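You operate a simulated robot arm through the tools that you are given. There is no shell and no other tool. Be economical: measure what you need, move in short steps, check, and stop when the job is done.

You run a simulated two-armed robot. Do the job below in one go: nothing can be reset, and whatever is moved stays where it is left.

JOB
Start the empty oven at 165 degrees for 45 minutes.
Fine: lock the door before the steam valve is opened; switch on, set both knobs, start one run.

It is judged by the outcome, as a careful person would: the job done as asked, and still so three seconds after it is handed in. It fails if anything else is knocked over, pushed out of place, dropped, spilled or broken.

ROBOT AND FRAMES
Two 7-joint arms with two-finger parallel grippers on one trunk, on a base that drives. Base frame: it is fixed to the floor where the robot stands at the start and does not move with it; the origin is under the middle of the robot, x ahead of it, y to its left, z up. Lengths are in m, angles in rad, forces in N, time in s.
The left shoulder is at the start at [0.07, 0.13, 1.276], the right one opposite. With the tool pointing down near the work surface each hand reaches from about 0.1 to 0.44 m from the robot's upright axis, wherever it stands, measured 20 degrees to its own side. Places, roughly: door lever [0.5, 0.2, 1]; oven heat knob [0.2, 0.3, 1.2]; oven switch [0.2, 0.3, 0.8]; oven time knob [0.2, 0.3, 1.1]; steam valve [0, 0.6, 1.1]; vent lever [0, 0.4, 1.1]. Payload 1.57 kg a hand.
The tool frame of a hand sits at the grasp point between the pads (the TCP): z along the fingers, y along the line on which they close. The tips reach 0.03 m beyond it. The gripper opens to 0.08 m. The fingers are 0.017 m wide and 0.012 m thick; the gripper's body (0.04 by 0.082 m) begins 0.08 m behind the TCP.
Orientation is that of the tool frame in the base frame, as a unit quaternion [x, y, z, w]. With the fingers straight down and closing along the base's y, the tool's x points along the base's -x, its y along +y and its z along -z.

CONTROLS
- The arms move only by the tool drive_tool. It takes "left_targets", "right_targets" or both (then of equal length, played together; a hand with none holds still); each is a list of rows, each a list of 6 numbers: the shift along the base's x, y, z in units of 40 mm (1.0 is 40 mm), then the turn, a rotation vector about the base's x, y, z in units of 4 degrees (1.0 is 4 degrees). In form: [[tx, ty, tz, rx, ry, rz], ...]. A call has 1 to 12 rows; each row shifts and turns the commanded pose from where the row before left it. "left_fingers" and "right_fingers" are, for a hand that has rows, the closure, from 0 (fully open) to 1 (shut), set as the call begins (left out, the last holds). A call with a number of a shift or a turn outside -1 to 1 is refused whole. Each row takes 0.2 s and may step no farther than 0.05 m and 0.15 rad from the row before; otherwise, or with a gripper value out of range, the whole call is refused. Where a pose cannot be reached the arm comes as near as it can. A force on the tool above 50 N (or 10 N above the force at the start of the call, whichever is more), or a blocked arm, ends the call early, and 0.2 s more pass. The fingers move at their own pace (about 0.108 m/s each) and stop on an object; they squeeze with about 40 N. The grip force told is the motor's: it shows also when the fingers shut on nothing. Time passes only in rows, and 0.2 s behind the last, so rows that do not move let the fingers close. It gives the time, the measured TCP pose, the force on the tool (base axes), the opening and the grip force at its end, in the units of the frame above (readings bear some noise), with the torque about the TCP (base axes, N m) and any sound that the robot's microphone picked up.
- Cameras (640 x 400 px; columns grow to the right, rows downward): "scene" is now at [0.1007, 0.0484, 1.4896]; the picture's right is [0.66, -0.75, 0.00], its down [-0.57, -0.50, -0.66] and it looks along [0.50, 0.43, -0.75] (base axes); focal length 214 px, centre (320, 200). "left" rides on the left gripper at [0.072, 0.007, -0.122] in its tool frame; the picture's right is [-0.09, 1.00, 0.00], its down [-0.84, -0.08, -0.54] and it looks along [-0.54, -0.05, 0.84] (tool axes); focal length 238 px, centre (320, 200). "right" rides on the right gripper at [0.072, -0.007, -0.122] in its tool frame; the picture's right is [0.09, 1.00, 0.00], its down [-0.84, 0.08, -0.54] and it looks along [-0.54, 0.05, 0.84] (tool axes); focal length 238 px, centre (320, 200). There is no depth. A picture from a camera that has moved, and an enlarged one, comes with that camera's place and axes in the base frame and with its lens. The place of the scene camera against the robot may be out by one fixed shift of up to 0.012 m in any direction.
- snapshot(camera): a new picture of that camera. It takes no simulated time.
- slide_trunk(by): slides the trunk up (or, below 0, down) by that many m; the arms and the scene camera ride with it, the base frame stays. It gives what a move gives, with no picture.
- steer(legs): drives the robot by 1 to 6 legs, each [ahead, left, turn to the left] in m, m and rad, along the robot's own axes; the way and the turn of a leg run together, so that a leg with both is an arc; at most 1.5 m and 3.142 rad a leg. The arms and the cameras ride along, it lands a little off, and it stops where it bumps. It gives what a move gives.
- aim_head(pan, tilt): turns the head with the scene camera to pan (to the left, within 1.501 rad either way) and tilt (down, from -0.506 to 1.204), counted from straight ahead of the robot. It gives what a move gives.
- enlarge(camera, box): a new picture of the part [left, top, right, bottom] of that camera's present view, enlarged. It takes no simulated time.
- close_job(): hands the job in; it is judged then, once.

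Go step by step. Nothing tells you exact positions but the pictures and the camera data: compare them with the known pose of the tool, close in by small moves and look again before you grip or let go. The budget is 120 turns and 88 pictures, counting those below and the enlarged ones. Unless the task says otherwise, let go and move clear before handing in.

The tools are called as a command line: name --argument value ..., lists and objects as JSON in quotes. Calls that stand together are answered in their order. drive_tool: Moves the arms, as the interface text tells. Its arguments: {"type":"object","properties":{"left_targets":{"type":"array","items":{"type":"array","items":{"type":"number"}}},"left_fingers":{"type":"number"},"right_targets":{"type":"array","items":{"type":"array","items":{"type":"number"}}},"right_fingers":{"type":"number"}},"required":[]} The other tools are called the same way: slide_trunk (by) slides the trunk up or down; steer (legs) drives the base; aim_head (pan, tilt) turns the head that bears the scene camera; snapshot (camera) takes a picture; enlarge (camera, box) takes an enlarged picture of a part of a camera's view; close_job () hands the job in.

At the start:

```text
t: 0.0
left_position: [0.128, 0.1877, 1.3151]
left_tcp_rot: [0.0, 1.0, 0.0, -0.001]
left_ft_force: [0.6, -0.2, 0.1]
left_torque: [0.01, -0.01, 0.0]
left_grip_width: 0.0801
left_finger_force: 0.0
right_position: [0.3276, 0.0118, 1.3157]
right_tcp_rot: [0.001, 1.0, 0.001, 0.001]
right_ft_force: [-0.4, 0.0, 0.2]
right_torque: [-0.01, -0.01, 0.03]
right_grip_width: 0.0799
right_finger_force: 0.0
trunk travel left (down, up): [-0.914, 0.026]
robot x, y, heading: [0.0006, 0.0027, -0.002]
head pan, tilt: [0.717, 0.853]
```

scene: 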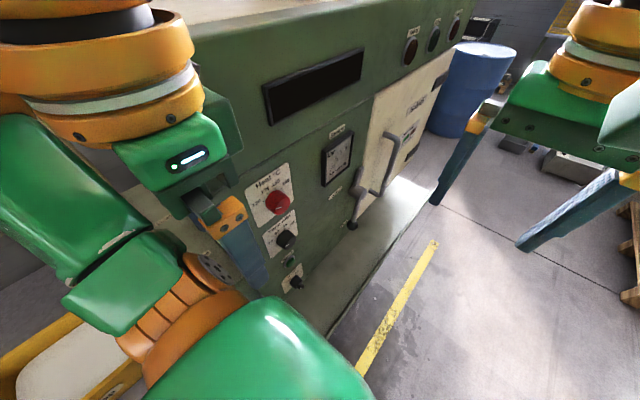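
right: 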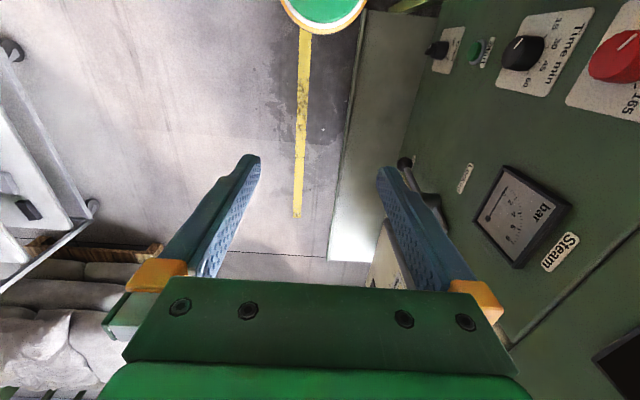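
left: 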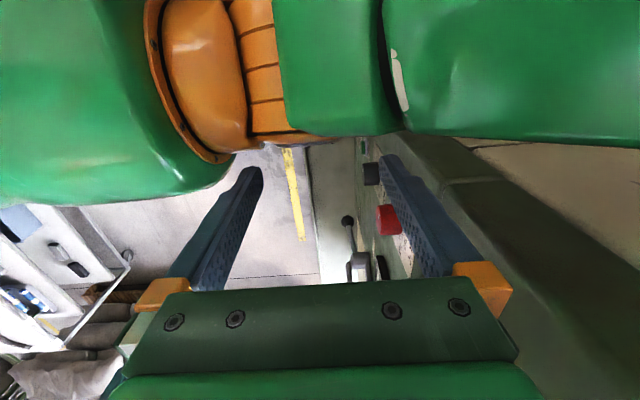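

I see the oven's front on my left, with the red heat knob, black time knob, start button and switch in a column, a steam lever beside a gauge, and a door farther along x. I'll look closer first.

enlarge --camera "scene" --box '[220, 120, 380, 300]'

enlarge --camera "scene" --box '[340, 10, 500, 240]'

enlarge --camera "right" --box '[360, 0, 640, 300]'

```text
2.22 times, centred on (300, 210) of scene
camera zoom: at [0.1007, 0.0484, 1.4896], right [0.66, -0.75, 0.0], down [-0.57, -0.5, -0.66], along [0.5, 0.43, -0.75], focal length 477 px, centre (364, 178)
```

zoom: 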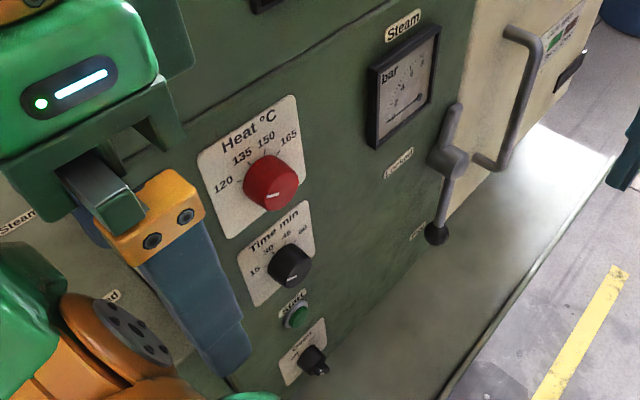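

```text
1.74 times, centred on (420, 125) of scene
camera zoom: at [0.1007, 0.0484, 1.4896], right [0.66, -0.75, 0.0], down [-0.57, -0.5, -0.66], along [0.5, 0.43, -0.75], focal length 373 px, centre (146, 330)
```

zoom: 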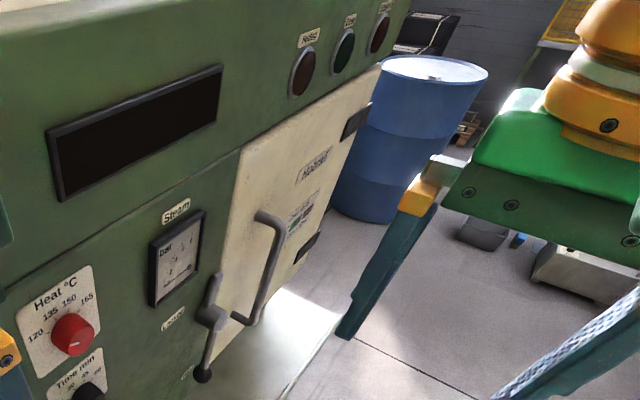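

```text
1.33 times, centred on (500, 150) of right
camera zoom: at [0.2553, 0.0051, 1.4368], right [-0.09, 1.0, 0.0], down [0.84, 0.08, 0.54], along [0.54, 0.05, -0.84], focal length 318 px, centre (80, 267)
```

zoom: 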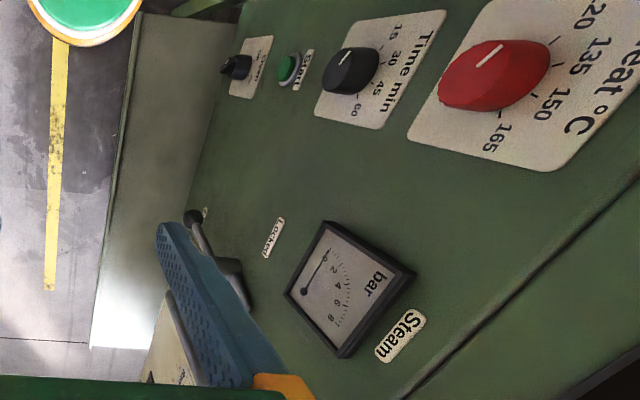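

I'll look more to the left for the steam valve and vent on the oven's side.

aim_head --pan 1.5 --tilt 0.6

snapshot --camera "scene"

```text
t: 1.1
left_position: [0.1277, 0.1876, 1.3154]
left_tcp_rot: [-0.001, 1.0, 0.001, 0.001]
left_ft_force: [0.0, -0.1, -0.7]
left_torque: [0.02, -0.03, 0.01]
left_grip_width: 0.0802
left_finger_force: 0.0
right_position: [0.329, 0.0116, 1.3161]
right_tcp_rot: [0.0, 1.0, 0.001, 0.001]
right_ft_force: [0.4, -0.3, -0.7]
right_torque: [0.0, 0.02, -0.03]
right_grip_width: 0.0799
right_finger_force: 0.1
trunk travel left (down, up): [-0.914, 0.026]
robot x, y, heading: [0.0006, -0.0008, 0.003]
head pan, tilt: [1.499, 0.6]
```

```text
81 pictures are left
camera scene: at [0.0483, 0.0853, 1.5108], right [1.0, -0.07, 0.0], down [-0.04, -0.56, -0.82], along [0.06, 0.82, -0.57], focal length 214 px, centre (320, 200)
```

scene: 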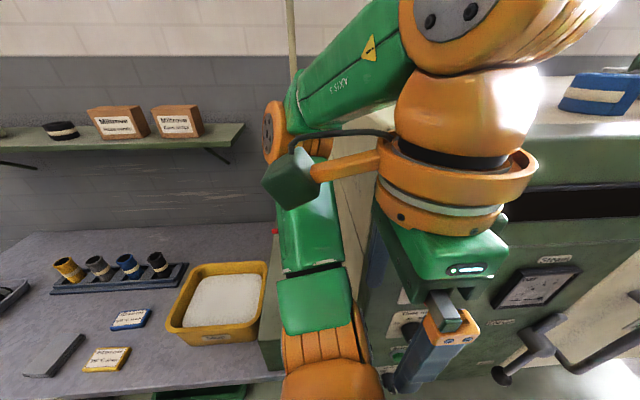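

The left arm hides the side of the oven and there's a bench to the left. I'll check the floor to my right before driving away from the oven.

aim_head --pan -1.2 --tilt 0.7

snapshot --camera "scene"

```text
t: 3.5
left_position: [0.1282, 0.1883, 1.3152]
left_tcp_rot: [0.0, 1.0, 0.0, 0.0]
left_ft_force: [0.4, 0.2, 0.7]
left_torque: [-0.01, 0.02, 0.03]
left_grip_width: 0.0798
left_finger_force: 0.0
right_position: [0.3282, 0.0127, 1.3151]
right_tcp_rot: [0.001, 1.0, 0.001, 0.001]
right_ft_force: [-0.1, -0.1, 0.1]
right_torque: [-0.01, -0.01, 0.01]
right_grip_width: 0.08
right_finger_force: 0.1
trunk travel left (down, up): [-0.914, 0.026]
robot x, y, heading: [0.0004, -0.0012, 0.001]
head pan, tilt: [-1.201, 0.7]
```

```text
80 pictures are left
camera scene: at [0.0727, -0.082, 1.5022], right [-0.93, -0.36, 0.0], down [-0.23, 0.6, -0.77], along [0.28, -0.71, -0.64], focal length 214 px, centre (320, 200)
```

scene: 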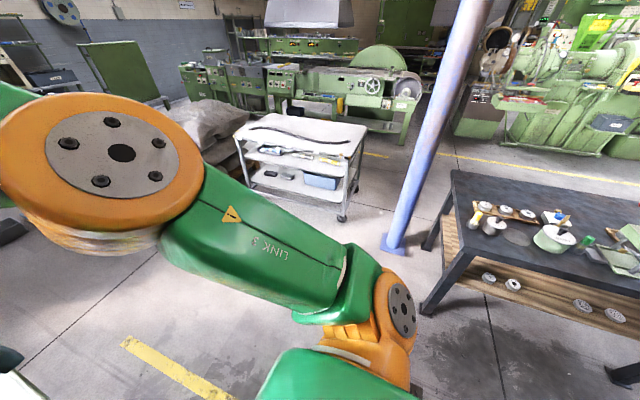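

The floor is clear to about y = -0.85, so I'll drive right, away from the oven, and turn to face it.

steer --legs '[[0.0, -0.4, 0], [0.2, 0, 0], [0, 0, 1.57]]'

aim_head --pan 0.0 --tilt 0.55

snapshot --camera "scene"

```text
t: 11.0
left_position: [0.0147, -0.2618, 1.3152]
left_tcp_rot: [-0.701, 0.714, 0.0, -0.001]
left_ft_force: [-0.5, -0.5, 0.1]
left_torque: [0.01, 0.01, -0.02]
left_grip_width: 0.0802
left_finger_force: 0.1
right_position: [0.195, -0.0664, 1.3147]
right_tcp_rot: [-0.7, 0.714, 0.002, 0.0]
right_ft_force: [0.9, -0.2, -0.2]
right_torque: [-0.01, -0.04, 0.01]
right_grip_width: 0.0799
right_finger_force: 0.1
trunk travel left (down, up): [-0.914, 0.026]
robot x, y, heading: [0.2011, -0.3958, 1.556]
head pan, tilt: [-1.201, 0.7]
```

```text
t: 12.4
left_position: [0.0146, -0.2634, 1.3145]
left_tcp_rot: [-0.7, 0.714, 0.0, 0.0]
left_ft_force: [-0.1, 1.1, -0.7]
left_torque: [-0.01, 0.01, 0.01]
left_grip_width: 0.08
left_finger_force: 0.0
right_position: [0.195, -0.068, 1.3152]
right_tcp_rot: [-0.701, 0.713, 0.001, 0.0]
right_ft_force: [-0.2, -0.1, -0.6]
right_torque: [-0.02, -0.03, -0.02]
right_grip_width: 0.0797
right_finger_force: 0.0
trunk travel left (down, up): [-0.914, 0.026]
robot x, y, heading: [0.2009, -0.3939, 1.549]
head pan, tilt: [0.0, 0.55]
```

```text
79 pictures are left
camera scene: at [0.1949, -0.2577, 1.5153], right [1.0, -0.02, 0.0], down [-0.01, -0.52, -0.85], along [0.02, 0.85, -0.52], focal length 214 px, centre (320, 200)
```

scene: 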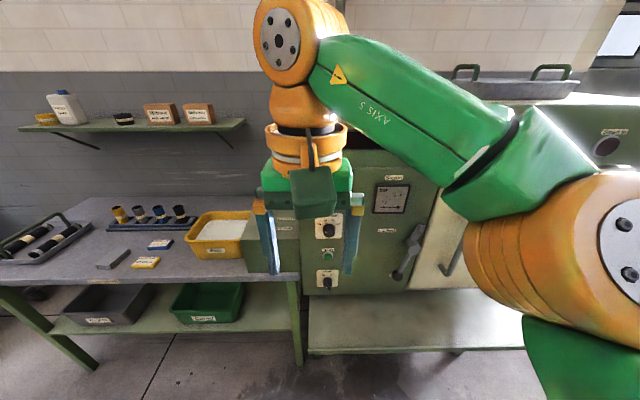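

The right arm hides the panel; I'll swing the right hand aside to +x and look again.

drive_tool --right_targets '[[1, 0, 0, 0, 0, 0], [1, 0, 0, 0, 0, 0], [1, 0, 0, 0, 0, 0], [1, -0.3, 0, 0, 0, 0], [1, -0.3, 0, 0, 0, 0], [1, -0.3, 0, 0, 0, 0], [1, -0.3, 0, 0, 0, 0]]'

snapshot --camera "scene"

enlarge --camera "scene" --box '[180, 140, 340, 320]'

enlarge --camera "scene" --box '[300, 160, 420, 300]'

```text
t: 14.0
left_position: [0.0162, -0.2636, 1.3168]
left_tcp_rot: [-0.7, 0.714, 0.001, -0.001]
left_ft_force: [0.0, -0.4, -0.2]
left_torque: [0.03, 0.03, -0.03]
left_grip_width: 0.0801
left_finger_force: 0.1
right_position: [0.4748, -0.1171, 1.3143]
right_tcp_rot: [-0.7, 0.714, 0.002, -0.001]
right_ft_force: [0.0, 0.2, 0.2]
right_torque: [0.03, 0.03, 0.0]
right_grip_width: 0.0801
right_finger_force: 0.0
trunk travel left (down, up): [-0.914, 0.026]
robot x, y, heading: [0.1998, -0.3937, 1.552]
head pan, tilt: [0.0, 0.55]
```

```text
78 pictures are left
camera scene: at [0.1965, -0.2591, 1.5155], right [1.0, -0.02, 0.0], down [-0.01, -0.52, -0.85], along [0.02, 0.85, -0.52], focal length 214 px, centre (320, 200)
```

scene: 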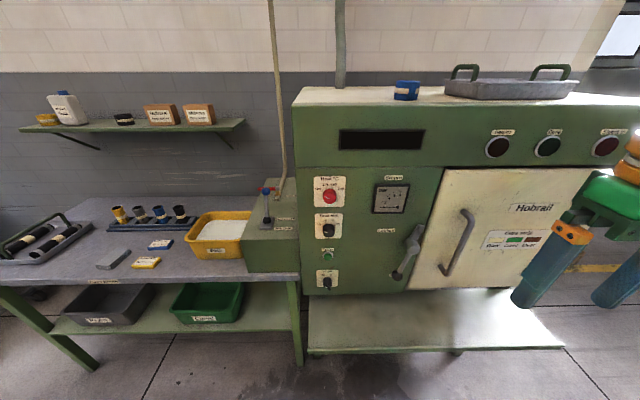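

```text
2.22 times, centred on (260, 230) of scene
camera zoom: at [0.1965, -0.2591, 1.5155], right [1.0, -0.02, 0.0], down [-0.01, -0.52, -0.85], along [0.02, 0.85, -0.52], focal length 477 px, centre (453, 133)
```

zoom: 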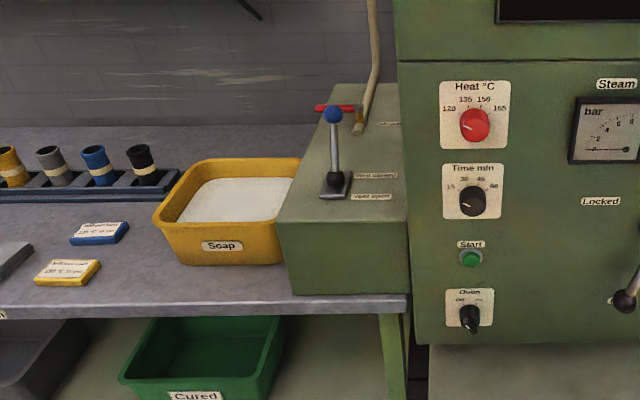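

```text
2.86 times, centred on (360, 230) of scene
camera zoom: at [0.1965, -0.2591, 1.5155], right [1.0, -0.02, 0.0], down [-0.01, -0.52, -0.85], along [0.02, 0.85, -0.52], focal length 613 px, centre (206, 114)
```

zoom: 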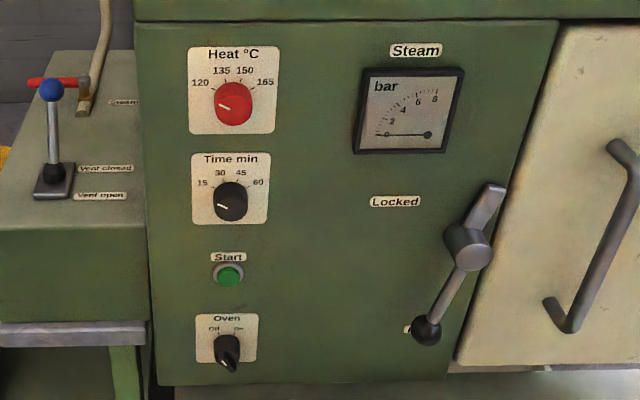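

Everything is visible now. I'll read the placards on the door, lamps and steam box.

enlarge --camera "scene" --box '[470, 195, 570, 260]'

enlarge --camera "scene" --box '[470, 120, 640, 170]'

enlarge --camera "scene" --box '[245, 175, 305, 235]'

enlarge --camera "scene" --box '[80, 195, 200, 275]'

```text
6.15 times, centred on (520, 228) of scene
camera zoom: at [0.1965, -0.2591, 1.5155], right [1.0, -0.02, 0.0], down [-0.01, -0.52, -0.85], along [0.02, 0.85, -0.52], focal length 1320 px, centre (-911, 31)
```

zoom: 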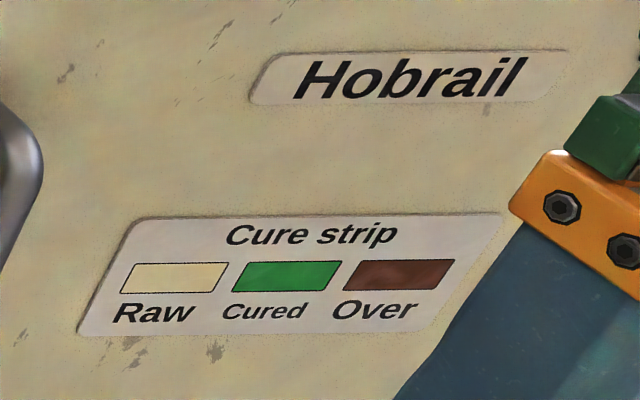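

```text
3.76 times, centred on (555, 145) of scene
camera zoom: at [0.1965, -0.2591, 1.5155], right [1.0, -0.02, 0.0], down [-0.01, -0.52, -0.85], along [0.02, 0.85, -0.52], focal length 807 px, centre (-565, 407)
```

zoom: 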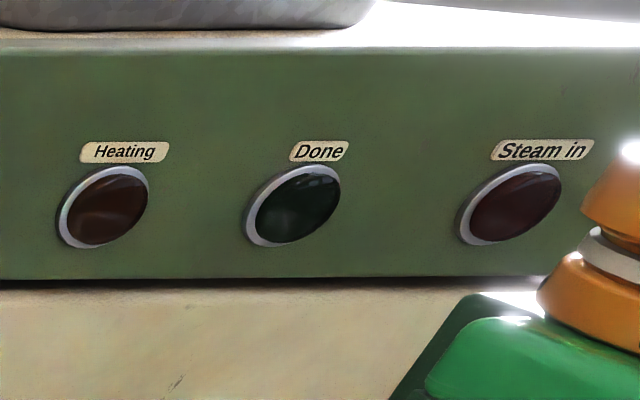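

```text
6.67 times, centred on (275, 205) of scene
camera zoom: at [0.1965, -0.2591, 1.5155], right [1.0, -0.02, 0.0], down [-0.01, -0.52, -0.85], along [0.02, 0.85, -0.52], focal length 1430 px, centre (620, 167)
```

zoom: 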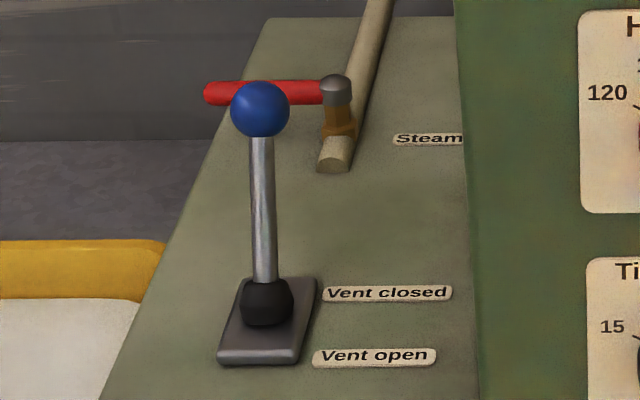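

```text
5.00 times, centred on (140, 235) of scene
camera zoom: at [0.1965, -0.2591, 1.5155], right [1.0, -0.02, 0.0], down [-0.01, -0.52, -0.85], along [0.02, 0.85, -0.52], focal length 1072 px, centre (1220, 25)
```

zoom: 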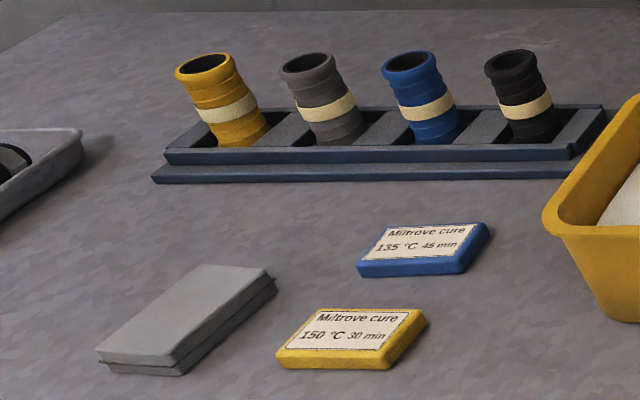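

The heat knob is near (0.235, 0.26, 1.21), time knob z≈1.08, start z≈0.96, switch z≈0.83, and lever hub near (0.49, 0.22, 1.05). The steam valve's handle lies across the pipe (closed). I'll bring the left hand forward to view the steam box.

drive_tool --left_targets '[[0, 1, 0, 0, 0, 0], [0, 1, 0, 0, 0, 0], [0, 1, 0, 0, 0, 0], [0, 1, 0, 0, 0, 0], [0, 1, 0, 0, 0, 0], [0, 1, 0, 0, 0, 0], [0, 1, 0, 0, 0, 0], [0, 1, 0, 0, 0, 0]]'

snapshot --camera "left"

enlarge --camera "left" --box '[240, 90, 440, 290]'

```text
t: 15.8
left_position: [-0.0104, 0.006, 1.2723]
left_tcp_rot: [-0.701, 0.713, 0.0, 0.0]
left_ft_force: [-0.2, 0.6, 0.6]
left_torque: [-0.01, 0.01, -0.01]
left_grip_width: 0.0801
left_finger_force: 0.1
left hand out of reach, approached as far as the arm can: row 6, 7, 8
right_position: [0.4754, -0.1145, 1.316]
right_tcp_rot: [-0.701, 0.713, 0.0, 0.0]
right_ft_force: [-0.3, 0.1, 0.3]
right_torque: [-0.01, 0.03, 0.03]
right_grip_width: 0.0801
right_finger_force: 0.0
trunk travel left (down, up): [-0.914, 0.026]
robot x, y, heading: [0.2019, -0.3924, 1.551]
head pan, tilt: [0.0, 0.55]
```

```text
71 pictures are left
camera left: at [-0.0166, -0.0651, 1.3941], right [-0.99, 0.11, 0.0], down [0.09, 0.83, 0.54], along [0.06, 0.54, -0.84], focal length 238 px, centre (320, 200)
```

left: 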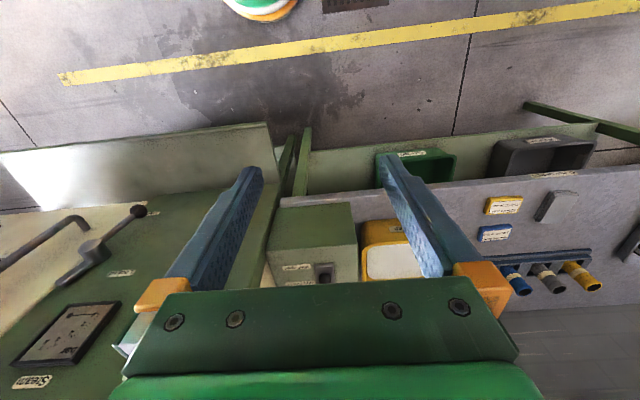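

```text
2.00 times, centred on (340, 190) of left
camera zoom: at [-0.0166, -0.0651, 1.3941], right [-0.99, 0.11, 0.0], down [0.09, 0.83, 0.54], along [0.06, 0.54, -0.84], focal length 477 px, centre (280, 220)
```

zoom: 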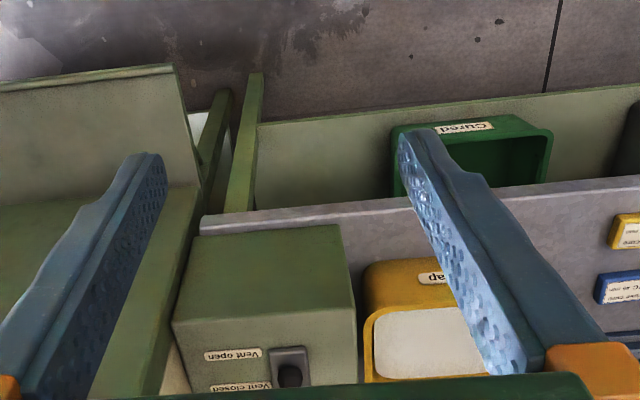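

The vent lever base is near (0.02, 0.36, 1.03). Door lock comes first: I'll lower the trunk and turn the right hand level toward the oven.

drive_tool --right_targets '[[0, 0.8, 0, 0, 0, 0], [0, 0.8, 0, 1, 0, 0], [0, 0.3, 0, 1, 0, 0], [0, 0, 0, 1, 0, 0], [0, 0, 0, 1, 0, 0], [0, 0, 0, 1, 0, 0], [0, 0, 0, 1, 0, 0], [0, 0, 0, 1, 0, 0], [0, 0, 0, 1, 0, 0], [0, 0, 0, 1, 0, 0], [0, 0, 0, 1, 0, 0], [0, 0, 0, 1, 0, 0]]'

drive_tool --right_targets '[[0, 0, 0, 1, 0, 0], [0, 0, 0, 1, 0, 0], [0, 0, 0, 1, 0, 0], [0, 0, 0, 1, 0, 0], [0, 0, 0, 1, 0, 0], [0, 0, 0, 1, 0, 0], [0, 0, 0, 1, 0, 0], [0, 0, 0, 1, 0, 0], [0, 0, 0, 1, 0, 0], [0, 0, 0, 1, 0, 0], [0, 0, 0, 1, 0, 0], [0, 0, 0, 0.5, 0, 0]]'

slide_trunk --by -0.3

snapshot --camera "scene"

snapshot --camera "right"

```text
t: 18.4
left_position: [-0.0091, 0.0052, 1.2734]
left_tcp_rot: [-0.7, 0.714, 0.001, 0.0]
left_ft_force: [0.3, -1.0, -0.2]
left_torque: [-0.02, 0.01, 0.02]
left_grip_width: 0.0799
left_finger_force: 0.1
right_position: [0.4751, -0.0398, 1.3149]
right_tcp_rot: [-0.649, 0.661, 0.269, 0.262]
right_ft_force: [-0.7, -0.4, -0.4]
right_torque: [0.02, 0.0, 0.0]
right_grip_width: 0.08
right_finger_force: 0.0
trunk travel left (down, up): [-0.914, 0.026]
robot x, y, heading: [0.1987, -0.3914, 1.55]
head pan, tilt: [0.0, 0.55]
```

```text
t: 21.0
left_position: [-0.0101, 0.0049, 1.2723]
left_tcp_rot: [-0.7, 0.714, 0.0, 0.0]
left_ft_force: [-0.3, 0.5, -0.8]
left_torque: [-0.05, 0.04, 0.04]
left_grip_width: 0.0798
left_finger_force: 0.2
right_position: [0.5049, -0.0101, 1.3393]
right_tcp_rot: [-0.495, 0.504, 0.506, 0.494]
right_ft_force: [-1.5, 0.5, -0.8]
right_torque: [-0.01, -0.02, -0.03]
right_grip_width: 0.08
right_finger_force: 0.2
right hand out of reach, approached as far as the arm can: row 7, 8, 9, 10, 11
trunk travel left (down, up): [-0.914, 0.026]
robot x, y, heading: [0.199, -0.3954, 1.552]
head pan, tilt: [0.0, 0.55]
```

```text
t: 24.0
left_position: [-0.0088, 0.0064, 0.9736]
left_tcp_rot: [-0.7, 0.714, 0.001, 0.001]
left_ft_force: [0.5, 0.4, -0.5]
left_torque: [-0.01, 0.03, -0.02]
left_grip_width: 0.08
left_finger_force: 0.1
right_position: [0.5045, -0.0112, 1.0414]
right_tcp_rot: [-0.496, 0.504, 0.506, 0.494]
right_ft_force: [-0.8, 0.1, 0.8]
right_torque: [0.01, 0.01, 0.02]
right_grip_width: 0.0801
right_finger_force: 0.0
trunk travel left (down, up): [-0.614, 0.326]
robot x, y, heading: [0.2007, -0.3938, 1.551]
head pan, tilt: [0.0, 0.55]
```

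```text
69 pictures are left
camera scene: at [0.1949, -0.2578, 1.2154], right [1.0, -0.02, 0.0], down [-0.01, -0.52, -0.85], along [0.02, 0.85, -0.52], focal length 214 px, centre (320, 200)
```

scene: 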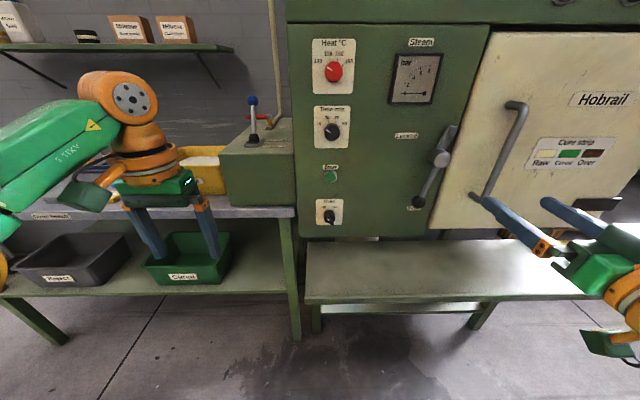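

```text
68 pictures are left
camera right: at [0.5097, -0.1334, 0.9677], right [-1.0, 0.0, -0.07], down [-0.06, -0.54, 0.84], along [-0.04, 0.84, 0.54], focal length 238 px, centre (320, 200)
```

right: 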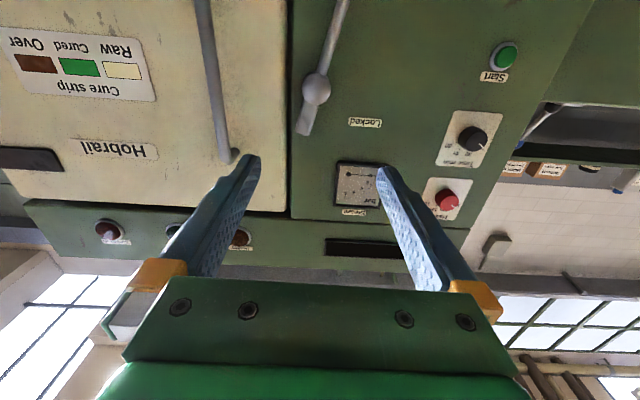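

Hub is near (0.511, 0.25, 1.023), ball near (0.46, 0.21, 0.92). I'll shut the right fingers and bring them to the right of the ball for a closer look.

drive_tool --right_fingers 1 --right_targets '[[0.3, 0.5, -1, 0, 0, 0], [0.3, 0.5, -1, 0, 0, 0], [0.2, 0.5, -0.8, 0, 0, 0], [0, 0.5, 0, 0, 0, 0], [0, 0.5, 0, 0, 0, 0]]'

snapshot --camera "right"

enlarge --camera "scene" --box '[380, 100, 560, 280]'

```text
t: 25.2
left_position: [-0.0085, 0.0059, 0.9729]
left_tcp_rot: [-0.7, 0.714, 0.0, -0.001]
left_ft_force: [0.3, 0.5, 0.2]
left_torque: [-0.03, -0.07, -0.02]
left_grip_width: 0.08
left_finger_force: 0.0
right_position: [0.5519, 0.0616, 0.945]
right_tcp_rot: [-0.496, 0.505, 0.505, 0.494]
right_ft_force: [-0.1, -0.2, -0.1]
right_torque: [-0.04, -0.02, -0.03]
right_grip_width: 0.0
right_finger_force: 21.4
right hand out of reach, approached as far as the arm can: row 3, 4, 5
trunk travel left (down, up): [-0.614, 0.326]
robot x, y, heading: [0.1971, -0.3956, 1.548]
head pan, tilt: [0.0, 0.55]
```

```text
67 pictures are left
camera right: at [0.5576, -0.0611, 0.872], right [-1.0, 0.0, -0.07], down [-0.06, -0.54, 0.84], along [-0.04, 0.84, 0.54], focal length 238 px, centre (320, 200)
```

right: 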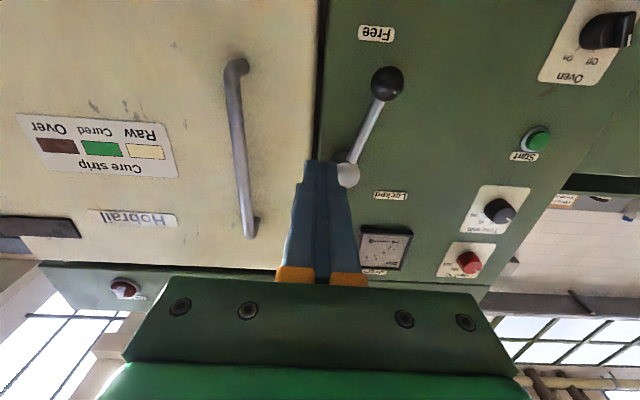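

```text
2.22 times, centred on (470, 190) of scene
camera zoom: at [0.1951, -0.2573, 1.2153], right [1.0, -0.02, 0.0], down [-0.01, -0.52, -0.85], along [0.02, 0.85, -0.52], focal length 477 px, centre (-13, 222)
```

zoom: 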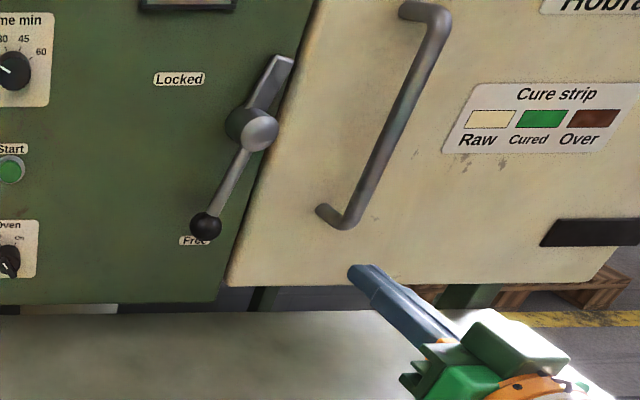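

Ball is at about (0.479, 0.237, 0.901). It's beyond comfortable reach, so I'll pull both hands back and drive closer.

drive_tool --right_targets '[[-0.5, -0.8, 0, 0, 0, 0], [-0.5, -0.8, 0, 0, 0, 0], [-0.5, -0.8, 0, 0, 0, 0], [-0.5, -0.8, 0, 0, 0, 0]]' --left_targets '[[0, -1, 0, 0, 0, 0], [0, -1, 0, 0, 0, 0], [0, -1, 0, 0, 0, 0], [0, -1, 0, 0, 0, 0]]'

steer --legs '[[0.16, -0.1, 0]]'

snapshot --camera "scene"

```text
t: 26.2
left_position: [-0.0085, -0.1577, 0.9728]
left_tcp_rot: [-0.7, 0.714, 0.001, 0.001]
left_ft_force: [-0.1, -0.2, 0.1]
left_torque: [0.03, -0.04, -0.03]
left_grip_width: 0.08
left_finger_force: 0.0
right_position: [0.5282, -0.037, 0.9302]
right_tcp_rot: [-0.495, 0.503, 0.507, 0.495]
right_ft_force: [0.0, 0.4, -0.4]
right_torque: [0.0, 0.01, -0.03]
right_grip_width: 0.0001
right_finger_force: 21.2
right hand out of reach, approached as far as the arm can: row 3, 4
trunk travel left (down, up): [-0.614, 0.326]
robot x, y, heading: [0.2023, -0.3959, 1.556]
head pan, tilt: [0.0, 0.55]
```

```text
t: 27.7
left_position: [0.0934, -0.0019, 0.9729]
left_tcp_rot: [-0.701, 0.713, 0.001, 0.0]
left_ft_force: [0.0, 0.3, 0.7]
left_torque: [0.01, 0.01, 0.02]
left_grip_width: 0.08
left_finger_force: 0.0
right_position: [0.6296, 0.1202, 0.93]
right_tcp_rot: [-0.495, 0.504, 0.506, 0.495]
right_ft_force: [0.6, 0.9, -0.2]
right_torque: [-0.01, 0.0, -0.01]
right_grip_width: 0.0
right_finger_force: 20.7
trunk travel left (down, up): [-0.614, 0.326]
robot x, y, heading: [0.2997, -0.2405, 1.557]
head pan, tilt: [0.0, 0.55]
```

```text
65 pictures are left
camera scene: at [0.2969, -0.1035, 1.2154], right [1.0, -0.02, 0.0], down [-0.01, -0.52, -0.85], along [0.02, 0.85, -0.52], focal length 214 px, centre (320, 200)
```

scene: 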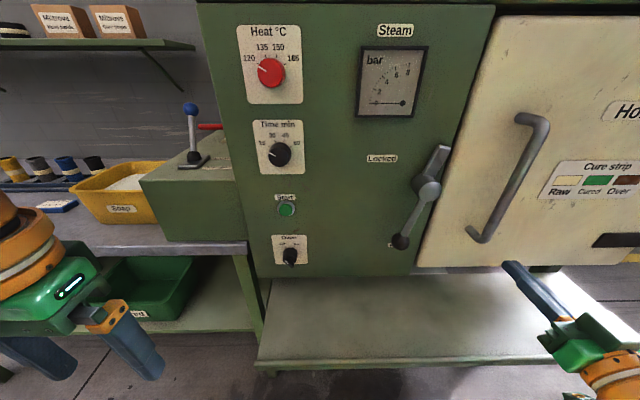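

Now I move the right fingers left to sit just right of the lever's stick, still short of the panel.

drive_tool --right_targets '[[-1, 0, 0, 0, 0, 0], [-1, 0, 0, 0, 0, 0], [-0.8, 0, 0, 0, 0, 0]]'

snapshot --camera "right"

```text
t: 28.5
left_position: [0.0936, -0.0018, 0.973]
left_tcp_rot: [-0.701, 0.713, 0.001, 0.0]
left_ft_force: [-1.0, -0.1, 0.4]
left_torque: [-0.01, 0.0, 0.0]
left_grip_width: 0.08
left_finger_force: 0.0
right_position: [0.5966, 0.1517, 0.9114]
right_tcp_rot: [-0.497, 0.503, 0.507, 0.494]
right_ft_force: [-0.1, -0.6, 0.5]
right_torque: [0.01, 0.02, 0.0]
right_grip_width: 0.0001
right_finger_force: 21.1
right hand out of reach, approached as far as the arm can: row 1, 2, 3
trunk travel left (down, up): [-0.614, 0.326]
robot x, y, heading: [0.3011, -0.2397, 1.551]
head pan, tilt: [0.0, 0.55]
```

```text
64 pictures are left
camera right: at [0.6029, 0.0296, 0.839], right [-1.0, -0.01, -0.07], down [-0.06, -0.54, 0.84], along [-0.04, 0.84, 0.54], focal length 238 px, centre (320, 200)
```

right: 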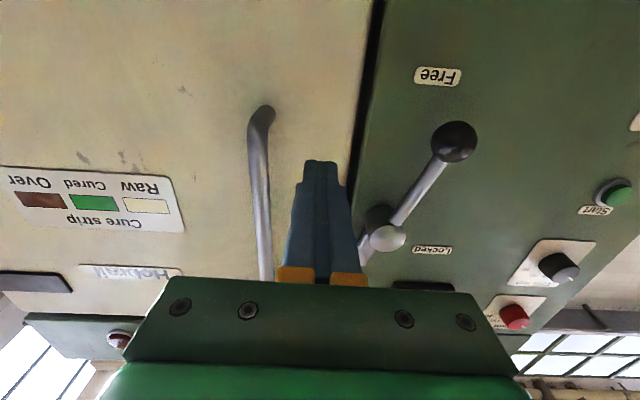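

The arm is folded too tightly at this distance. I'll back the base off a bit and shift it right so that the lever is straight ahead of the right shoulder.

steer --legs '[[-0.15, -0.04, 0]]'

drive_tool --right_targets '[[-1, 0, 0, 0, 0, 0], [-1, 0, 0, 0, 0, 0], [-1, 0, 0, 0, 0, 0], [0, 0.8, 0, 0, 0, 0]]'

```text
t: 29.9
left_position: [0.13, -0.1516, 0.9726]
left_tcp_rot: [-0.701, 0.713, 0.0, 0.0]
left_ft_force: [1.4, 0.3, 0.8]
left_torque: [0.04, -0.03, 0.02]
left_grip_width: 0.0799
left_finger_force: 0.1
right_position: [0.6341, 0.0014, 0.9119]
right_tcp_rot: [-0.497, 0.503, 0.507, 0.493]
right_ft_force: [-0.7, -0.1, 0.0]
right_torque: [-0.03, 0.03, 0.0]
right_grip_width: 0.0
right_finger_force: 20.9
trunk travel left (down, up): [-0.614, 0.326]
robot x, y, heading: [0.3414, -0.3911, 1.554]
head pan, tilt: [0.0, 0.55]
```

```text
t: 30.9
left_position: [0.1314, -0.1518, 0.9721]
left_tcp_rot: [-0.701, 0.713, 0.0, 0.0]
left_ft_force: [-0.2, -0.7, 0.1]
left_torque: [0.01, -0.02, 0.01]
left_grip_width: 0.0802
left_finger_force: 0.0
right_position: [0.6455, 0.0183, 0.9193]
right_tcp_rot: [-0.497, 0.504, 0.507, 0.492]
right_ft_force: [0.2, 0.7, -1.2]
right_torque: [0.02, -0.03, 0.02]
right_grip_width: 0.0
right_finger_force: 21.2
right hand out of reach, approached as far as the arm can: row 1, 2, 3, 4
trunk travel left (down, up): [-0.614, 0.326]
robot x, y, heading: [0.3401, -0.3898, 1.555]
head pan, tilt: [0.0, 0.55]
```

The right hand seems to be at a joint limit; I'll look at the arm's posture.

aim_head --pan -0.7 --tilt 0.6

snapshot --camera "scene"

```text
t: 32.0
left_position: [0.1308, -0.1513, 0.9714]
left_tcp_rot: [-0.701, 0.713, 0.001, 0.0]
left_ft_force: [0.3, -0.7, -0.6]
left_torque: [0.02, -0.01, 0.0]
left_grip_width: 0.0795
left_finger_force: 0.0
right_position: [0.6448, 0.0184, 0.9209]
right_tcp_rot: [-0.498, 0.502, 0.507, 0.493]
right_ft_force: [-0.3, -0.2, -0.7]
right_torque: [0.0, 0.01, 0.02]
right_grip_width: 0.0004
right_finger_force: 21.5
trunk travel left (down, up): [-0.614, 0.326]
robot x, y, heading: [0.3391, -0.3884, 1.557]
head pan, tilt: [-0.7, 0.6]
```

```text
63 pictures are left
camera scene: at [0.391, -0.2767, 1.2108], right [0.75, -0.66, 0.0], down [-0.37, -0.43, -0.83], along [0.54, 0.62, -0.56], focal length 214 px, centre (320, 200)
```

scene: 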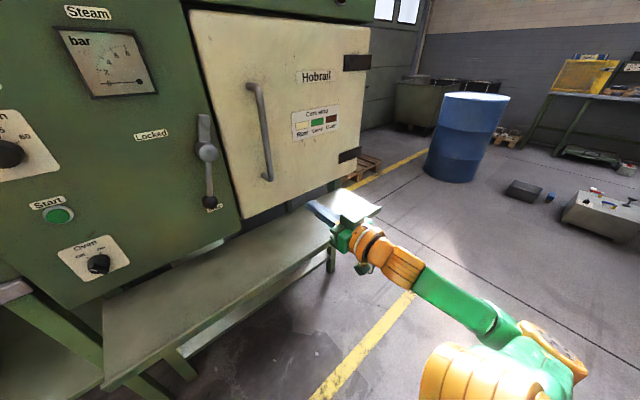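

I'll yaw the right hand to the left by 32 degrees, which should suit the elbow-out posture, and see if it follows.

drive_tool --right_targets '[[0, 0, 0, 0, 0, 1], [0, 0, 0, 0, 0, 1], [0, 0, 0, 0, 0, 1], [0, 0, 0, 0, 0, 1], [0, 0, 0, 0, 0, 1], [0, 0, 0, 0, 0, 1], [0, 0, 0, 0, 0, 1], [0, 0, 0, 0, 0, 1]]'

```text
t: 33.8
left_position: [0.1305, -0.1513, 0.9724]
left_tcp_rot: [-0.701, 0.713, 0.0, 0.0]
left_ft_force: [0.8, 0.3, -0.2]
left_torque: [0.02, 0.02, 0.01]
left_grip_width: 0.0798
left_finger_force: 0.1
right_position: [0.6463, 0.0189, 0.9202]
right_tcp_rot: [-0.616, 0.346, 0.624, 0.334]
right_ft_force: [0.9, -0.7, 0.8]
right_torque: [0.0, 0.01, 0.0]
right_grip_width: 0.0
right_finger_force: 21.4
trunk travel left (down, up): [-0.614, 0.326]
robot x, y, heading: [0.3408, -0.3906, 1.556]
head pan, tilt: [-0.7, 0.6]
```

That was reached cleanly. Now I move left along -x.

drive_tool --right_targets '[[-1, 0, 0, 0, 0, 0], [-1, 0, 0, 0, 0, 0], [-1, 0, 0, 0, 0, 0]]'

```text
t: 34.6
left_position: [0.131, -0.1524, 0.973]
left_tcp_rot: [-0.7, 0.714, 0.0, 0.001]
left_ft_force: [-0.6, 0.6, 0.0]
left_torque: [0.02, 0.0, -0.03]
left_grip_width: 0.0801
left_finger_force: 0.0
right_position: [0.5468, 0.0185, 0.9195]
right_tcp_rot: [-0.617, 0.346, 0.624, 0.333]
right_ft_force: [-0.9, -0.5, -0.5]
right_torque: [-0.01, -0.02, 0.03]
right_grip_width: 0.0
right_finger_force: 21.5
right hand out of reach, approached as far as the arm can: row 3
trunk travel left (down, up): [-0.614, 0.326]
robot x, y, heading: [0.3395, -0.3912, 1.553]
head pan, tilt: [-0.7, 0.6]
```

drive_tool --right_targets '[[0, 1, 0, 0, 0, 0], [0, 1, 0, 0, 0, 0], [0, 1, 0, 0, 0, 0]]'

snapshot --camera "right"

snapshot --camera "scene"

```text
t: 35.4
left_position: [0.1301, -0.1499, 0.9735]
left_tcp_rot: [-0.701, 0.714, -0.001, 0.0]
left_ft_force: [-0.5, -0.4, 0.3]
left_torque: [0.01, -0.03, -0.05]
left_grip_width: 0.0799
left_finger_force: 0.2
right_position: [0.5455, 0.1408, 0.9187]
right_tcp_rot: [-0.616, 0.348, 0.623, 0.334]
right_ft_force: [0.2, 1.0, 0.2]
right_torque: [0.03, 0.0, 0.03]
right_grip_width: 0.0002
right_finger_force: 21.5
trunk travel left (down, up): [-0.614, 0.326]
robot x, y, heading: [0.341, -0.3925, 1.551]
head pan, tilt: [-0.7, 0.6]
```

```text
62 pictures are left
camera right: at [0.6151, 0.0411, 0.8471], right [-0.84, -0.53, -0.07], down [0.24, -0.49, 0.84], along [-0.48, 0.69, 0.54], focal length 238 px, centre (320, 200)
```

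right: 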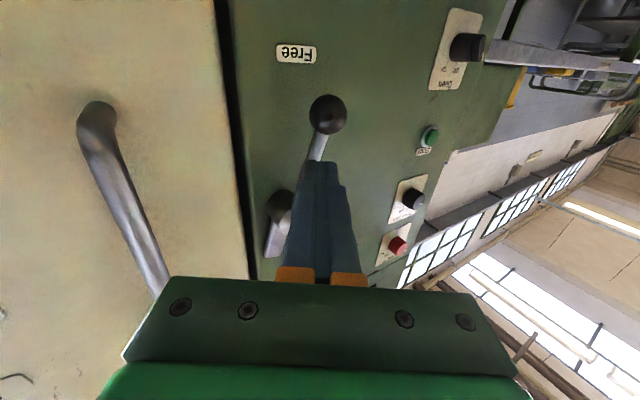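

```text
61 pictures are left
camera scene: at [0.3907, -0.2754, 1.2107], right [0.75, -0.66, 0.0], down [-0.37, -0.43, -0.82], along [0.54, 0.62, -0.57], focal length 214 px, centre (320, 200)
```

scene: 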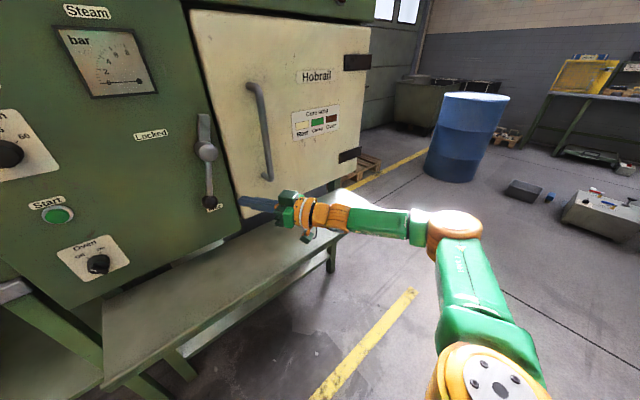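

The posture is good now. I'll slide the fingertips in to the right of the stick, near (0.52, 0.255, 0.93).

drive_tool --right_targets '[[-0.1, 0.7, 0.15, 0, 0, 0], [-0.1, 0.7, 0.15, 0, 0, 0], [0, 0.7, 0, 0, 0, 0]]'

snapshot --camera "right"

enlarge --camera "scene" --box '[140, 100, 320, 260]'

```text
t: 36.2
left_position: [0.1302, -0.1509, 0.9733]
left_tcp_rot: [-0.701, 0.713, 0.0, 0.0]
left_ft_force: [0.4, 0.5, 0.0]
left_torque: [-0.03, -0.02, -0.02]
left_grip_width: 0.0802
left_finger_force: 0.1
right_position: [0.5391, 0.2237, 0.9303]
right_tcp_rot: [-0.617, 0.346, 0.623, 0.334]
right_ft_force: [-0.1, -0.1, 0.2]
right_torque: [0.0, 0.02, 0.02]
right_grip_width: 0.0
right_finger_force: 21.4
trunk travel left (down, up): [-0.614, 0.326]
robot x, y, heading: [0.3419, -0.3949, 1.555]
head pan, tilt: [-0.7, 0.6]
```

```text
60 pictures are left
camera right: at [0.6077, 0.1235, 0.8585], right [-0.84, -0.54, -0.07], down [0.24, -0.49, 0.84], along [-0.48, 0.69, 0.54], focal length 238 px, centre (320, 200)
```

right: 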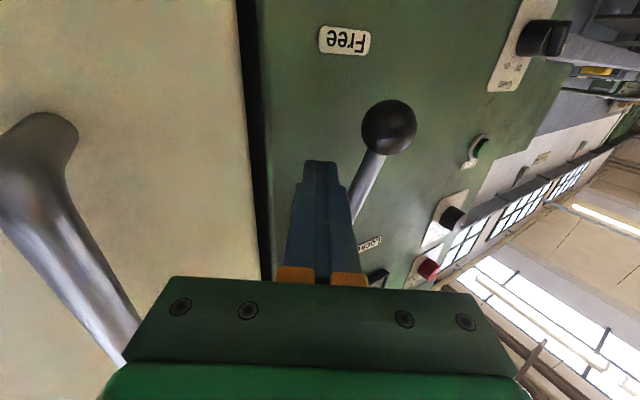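

```text
2.50 times, centred on (230, 180) of scene
camera zoom: at [0.3905, -0.2758, 1.2108], right [0.75, -0.66, 0.0], down [-0.37, -0.43, -0.82], along [0.54, 0.62, -0.57], focal length 536 px, centre (545, 250)
```

zoom: 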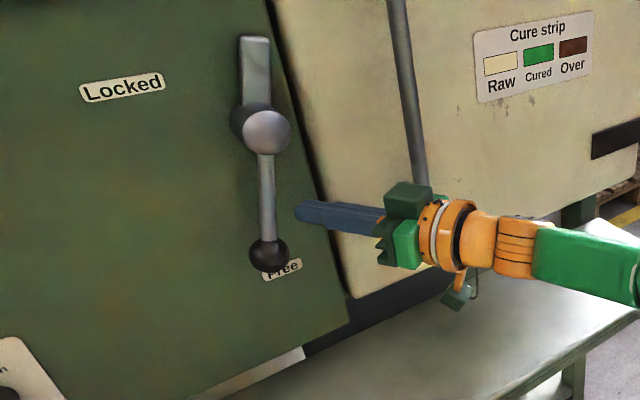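

Tips are right of the stick. I push it around the hub's arc toward "Locked", first to about horizontal.

drive_tool --right_targets '[[-0.58, -0.05, 0, 0, 0, 0], [-0.53, 0, 0.1, 0, 0, 0], [-0.55, 0, 0.3, 0, 0, 0], [-0.48, 0, 0.43, 0, 0, 0], [-0.33, 0, 0.53, 0, 0, 0], [-0.2, 0, 0.6, 0, 0, 0]]'

enlarge --camera "scene" --box '[140, 100, 320, 260]'

```text
t: 37.6
left_position: [0.1332, -0.1486, 0.9707]
left_tcp_rot: [-0.701, 0.713, 0.0, -0.001]
left_ft_force: [0.1, -0.4, 0.4]
left_torque: [-0.01, 0.02, 0.0]
left_grip_width: 0.0801
left_finger_force: 0.0
right_position: [0.4324, 0.2244, 1.005]
right_tcp_rot: [-0.618, 0.349, 0.621, 0.332]
right_ft_force: [-1.8, -0.4, -17.4]
right_torque: [1.42, 0.86, -0.22]
right_grip_width: 0.0001
right_finger_force: 21.2
trunk travel left (down, up): [-0.614, 0.326]
robot x, y, heading: [0.3408, -0.3917, 1.552]
head pan, tilt: [-0.7, 0.6]
```

```text
2.50 times, centred on (230, 180) of scene
camera zoom: at [0.3933, -0.2737, 1.2097], right [0.75, -0.66, 0.0], down [-0.37, -0.43, -0.82], along [0.54, 0.62, -0.57], focal length 536 px, centre (545, 250)
```

zoom: 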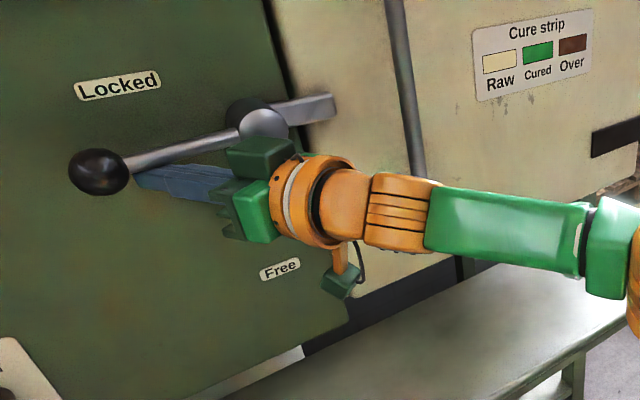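

Working well: the lever is at horizontal. I'll push a bit further to find its stop.

drive_tool --right_targets '[[-0.03, 0, 0.5, 0, 0, 0], [0.1, 0, 0.5, 0, 0, 0]]'

enlarge --camera "scene" --box '[140, 100, 320, 260]'

```text
t: 37.9
left_position: [0.1313, -0.1488, 0.9716]
left_tcp_rot: [-0.701, 0.713, -0.001, -0.001]
left_ft_force: [0.7, -0.3, 0.1]
left_torque: [-0.01, -0.04, -0.01]
left_grip_width: 0.08
left_finger_force: 0.2
right_position: [0.4325, 0.2268, 1.0048]
right_tcp_rot: [0.624, -0.353, -0.615, -0.329]
right_ft_force: [1.2, 1.3, -11.1]
right_torque: [-0.18, -0.13, -0.19]
right_grip_width: 0.0
right_finger_force: 21.3
trunk travel left (down, up): [-0.614, 0.326]
robot x, y, heading: [0.3388, -0.3896, 1.558]
head pan, tilt: [-0.7, 0.6]
stopped in row 1 (right hand): the force on the tool passed its limit at 63 N (the readings are from after the stop); the commanded pose is now the measured one
```

```text
2.50 times, centred on (230, 180) of scene
camera zoom: at [0.3916, -0.2728, 1.2105], right [0.75, -0.66, 0.0], down [-0.37, -0.43, -0.82], along [0.54, 0.62, -0.57], focal length 536 px, centre (545, 250)
```

zoom: 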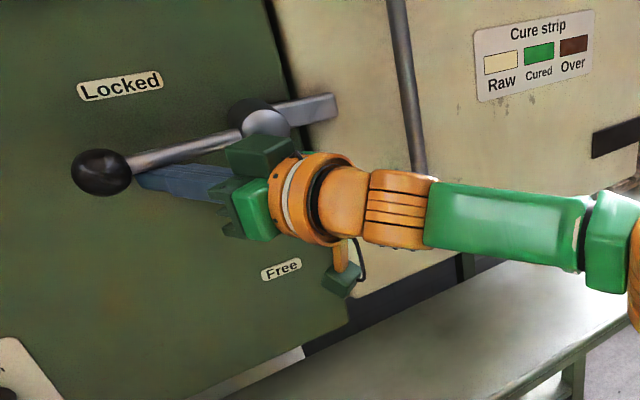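

The lever is hard against its stop under "Locked". I withdraw the right hand and look at the steam box next.

drive_tool --right_targets '[[0, 0, -0.5, 0, 0, 0], [0, -1, -0.2, 0, 0, 0], [0.3, -1, 0, 0, 0, 0], [0.5, -1, 0, 0, 0, 0], [0.5, -1, 0, 0, 0, 0]]'

steer --legs '[[0.05, 0.3, 0]]'

aim_head --pan 0.1 --tilt 0.5

snapshot --camera "scene"

```text
t: 39.1
left_position: [0.1314, -0.1527, 0.9728]
left_tcp_rot: [-0.701, 0.713, 0.001, 0.001]
left_ft_force: [-0.2, -0.6, 0.2]
left_torque: [0.02, 0.01, 0.0]
left_grip_width: 0.08
left_finger_force: 0.1
right_position: [0.4831, 0.0609, 0.9834]
right_tcp_rot: [0.621, -0.35, -0.617, -0.333]
right_ft_force: [0.4, -0.8, 1.1]
right_torque: [0.01, 0.0, 0.03]
right_grip_width: 0.0
right_finger_force: 21.1
trunk travel left (down, up): [-0.614, 0.326]
robot x, y, heading: [0.3396, -0.3897, 1.549]
head pan, tilt: [-0.7, 0.6]
```

```text
t: 41.1
left_position: [-0.1632, -0.0963, 0.973]
left_tcp_rot: [-0.699, 0.716, 0.001, 0.001]
left_ft_force: [-0.1, -0.3, 0.4]
left_torque: [-0.01, 0.02, 0.04]
left_grip_width: 0.0802
left_finger_force: 0.1
right_position: [0.1893, 0.1177, 0.9816]
right_tcp_rot: [0.621, -0.351, -0.617, -0.333]
right_ft_force: [0.0, 0.4, 0.1]
right_torque: [-0.01, 0.02, 0.0]
right_grip_width: 0.0001
right_finger_force: 21.6
trunk travel left (down, up): [-0.614, 0.326]
robot x, y, heading: [0.043, -0.3375, 1.547]
head pan, tilt: [-0.7, 0.6]
```

```text
t: 42.3
left_position: [-0.1637, -0.0966, 0.9733]
left_tcp_rot: [-0.7, 0.715, 0.0, 0.001]
left_ft_force: [0.4, -0.5, 0.6]
left_torque: [0.0, 0.01, 0.02]
left_grip_width: 0.08
left_finger_force: 0.1
right_position: [0.1886, 0.1173, 0.9815]
right_tcp_rot: [0.621, -0.351, -0.617, -0.332]
right_ft_force: [-0.6, 0.0, -0.4]
right_torque: [0.04, 0.01, -0.02]
right_grip_width: 0.0
right_finger_force: 20.9
trunk travel left (down, up): [-0.614, 0.326]
robot x, y, heading: [0.0474, -0.3354, 1.546]
head pan, tilt: [0.099, 0.499]
```

```text
56 pictures are left
camera scene: at [0.0312, -0.1979, 1.2199], right [1.0, 0.08, 0.0], down [0.04, -0.48, -0.88], along [-0.07, 0.88, -0.48], focal length 214 px, centre (320, 200)
```

scene: 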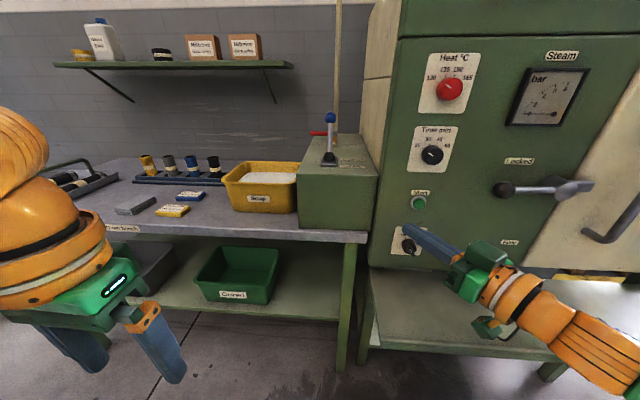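

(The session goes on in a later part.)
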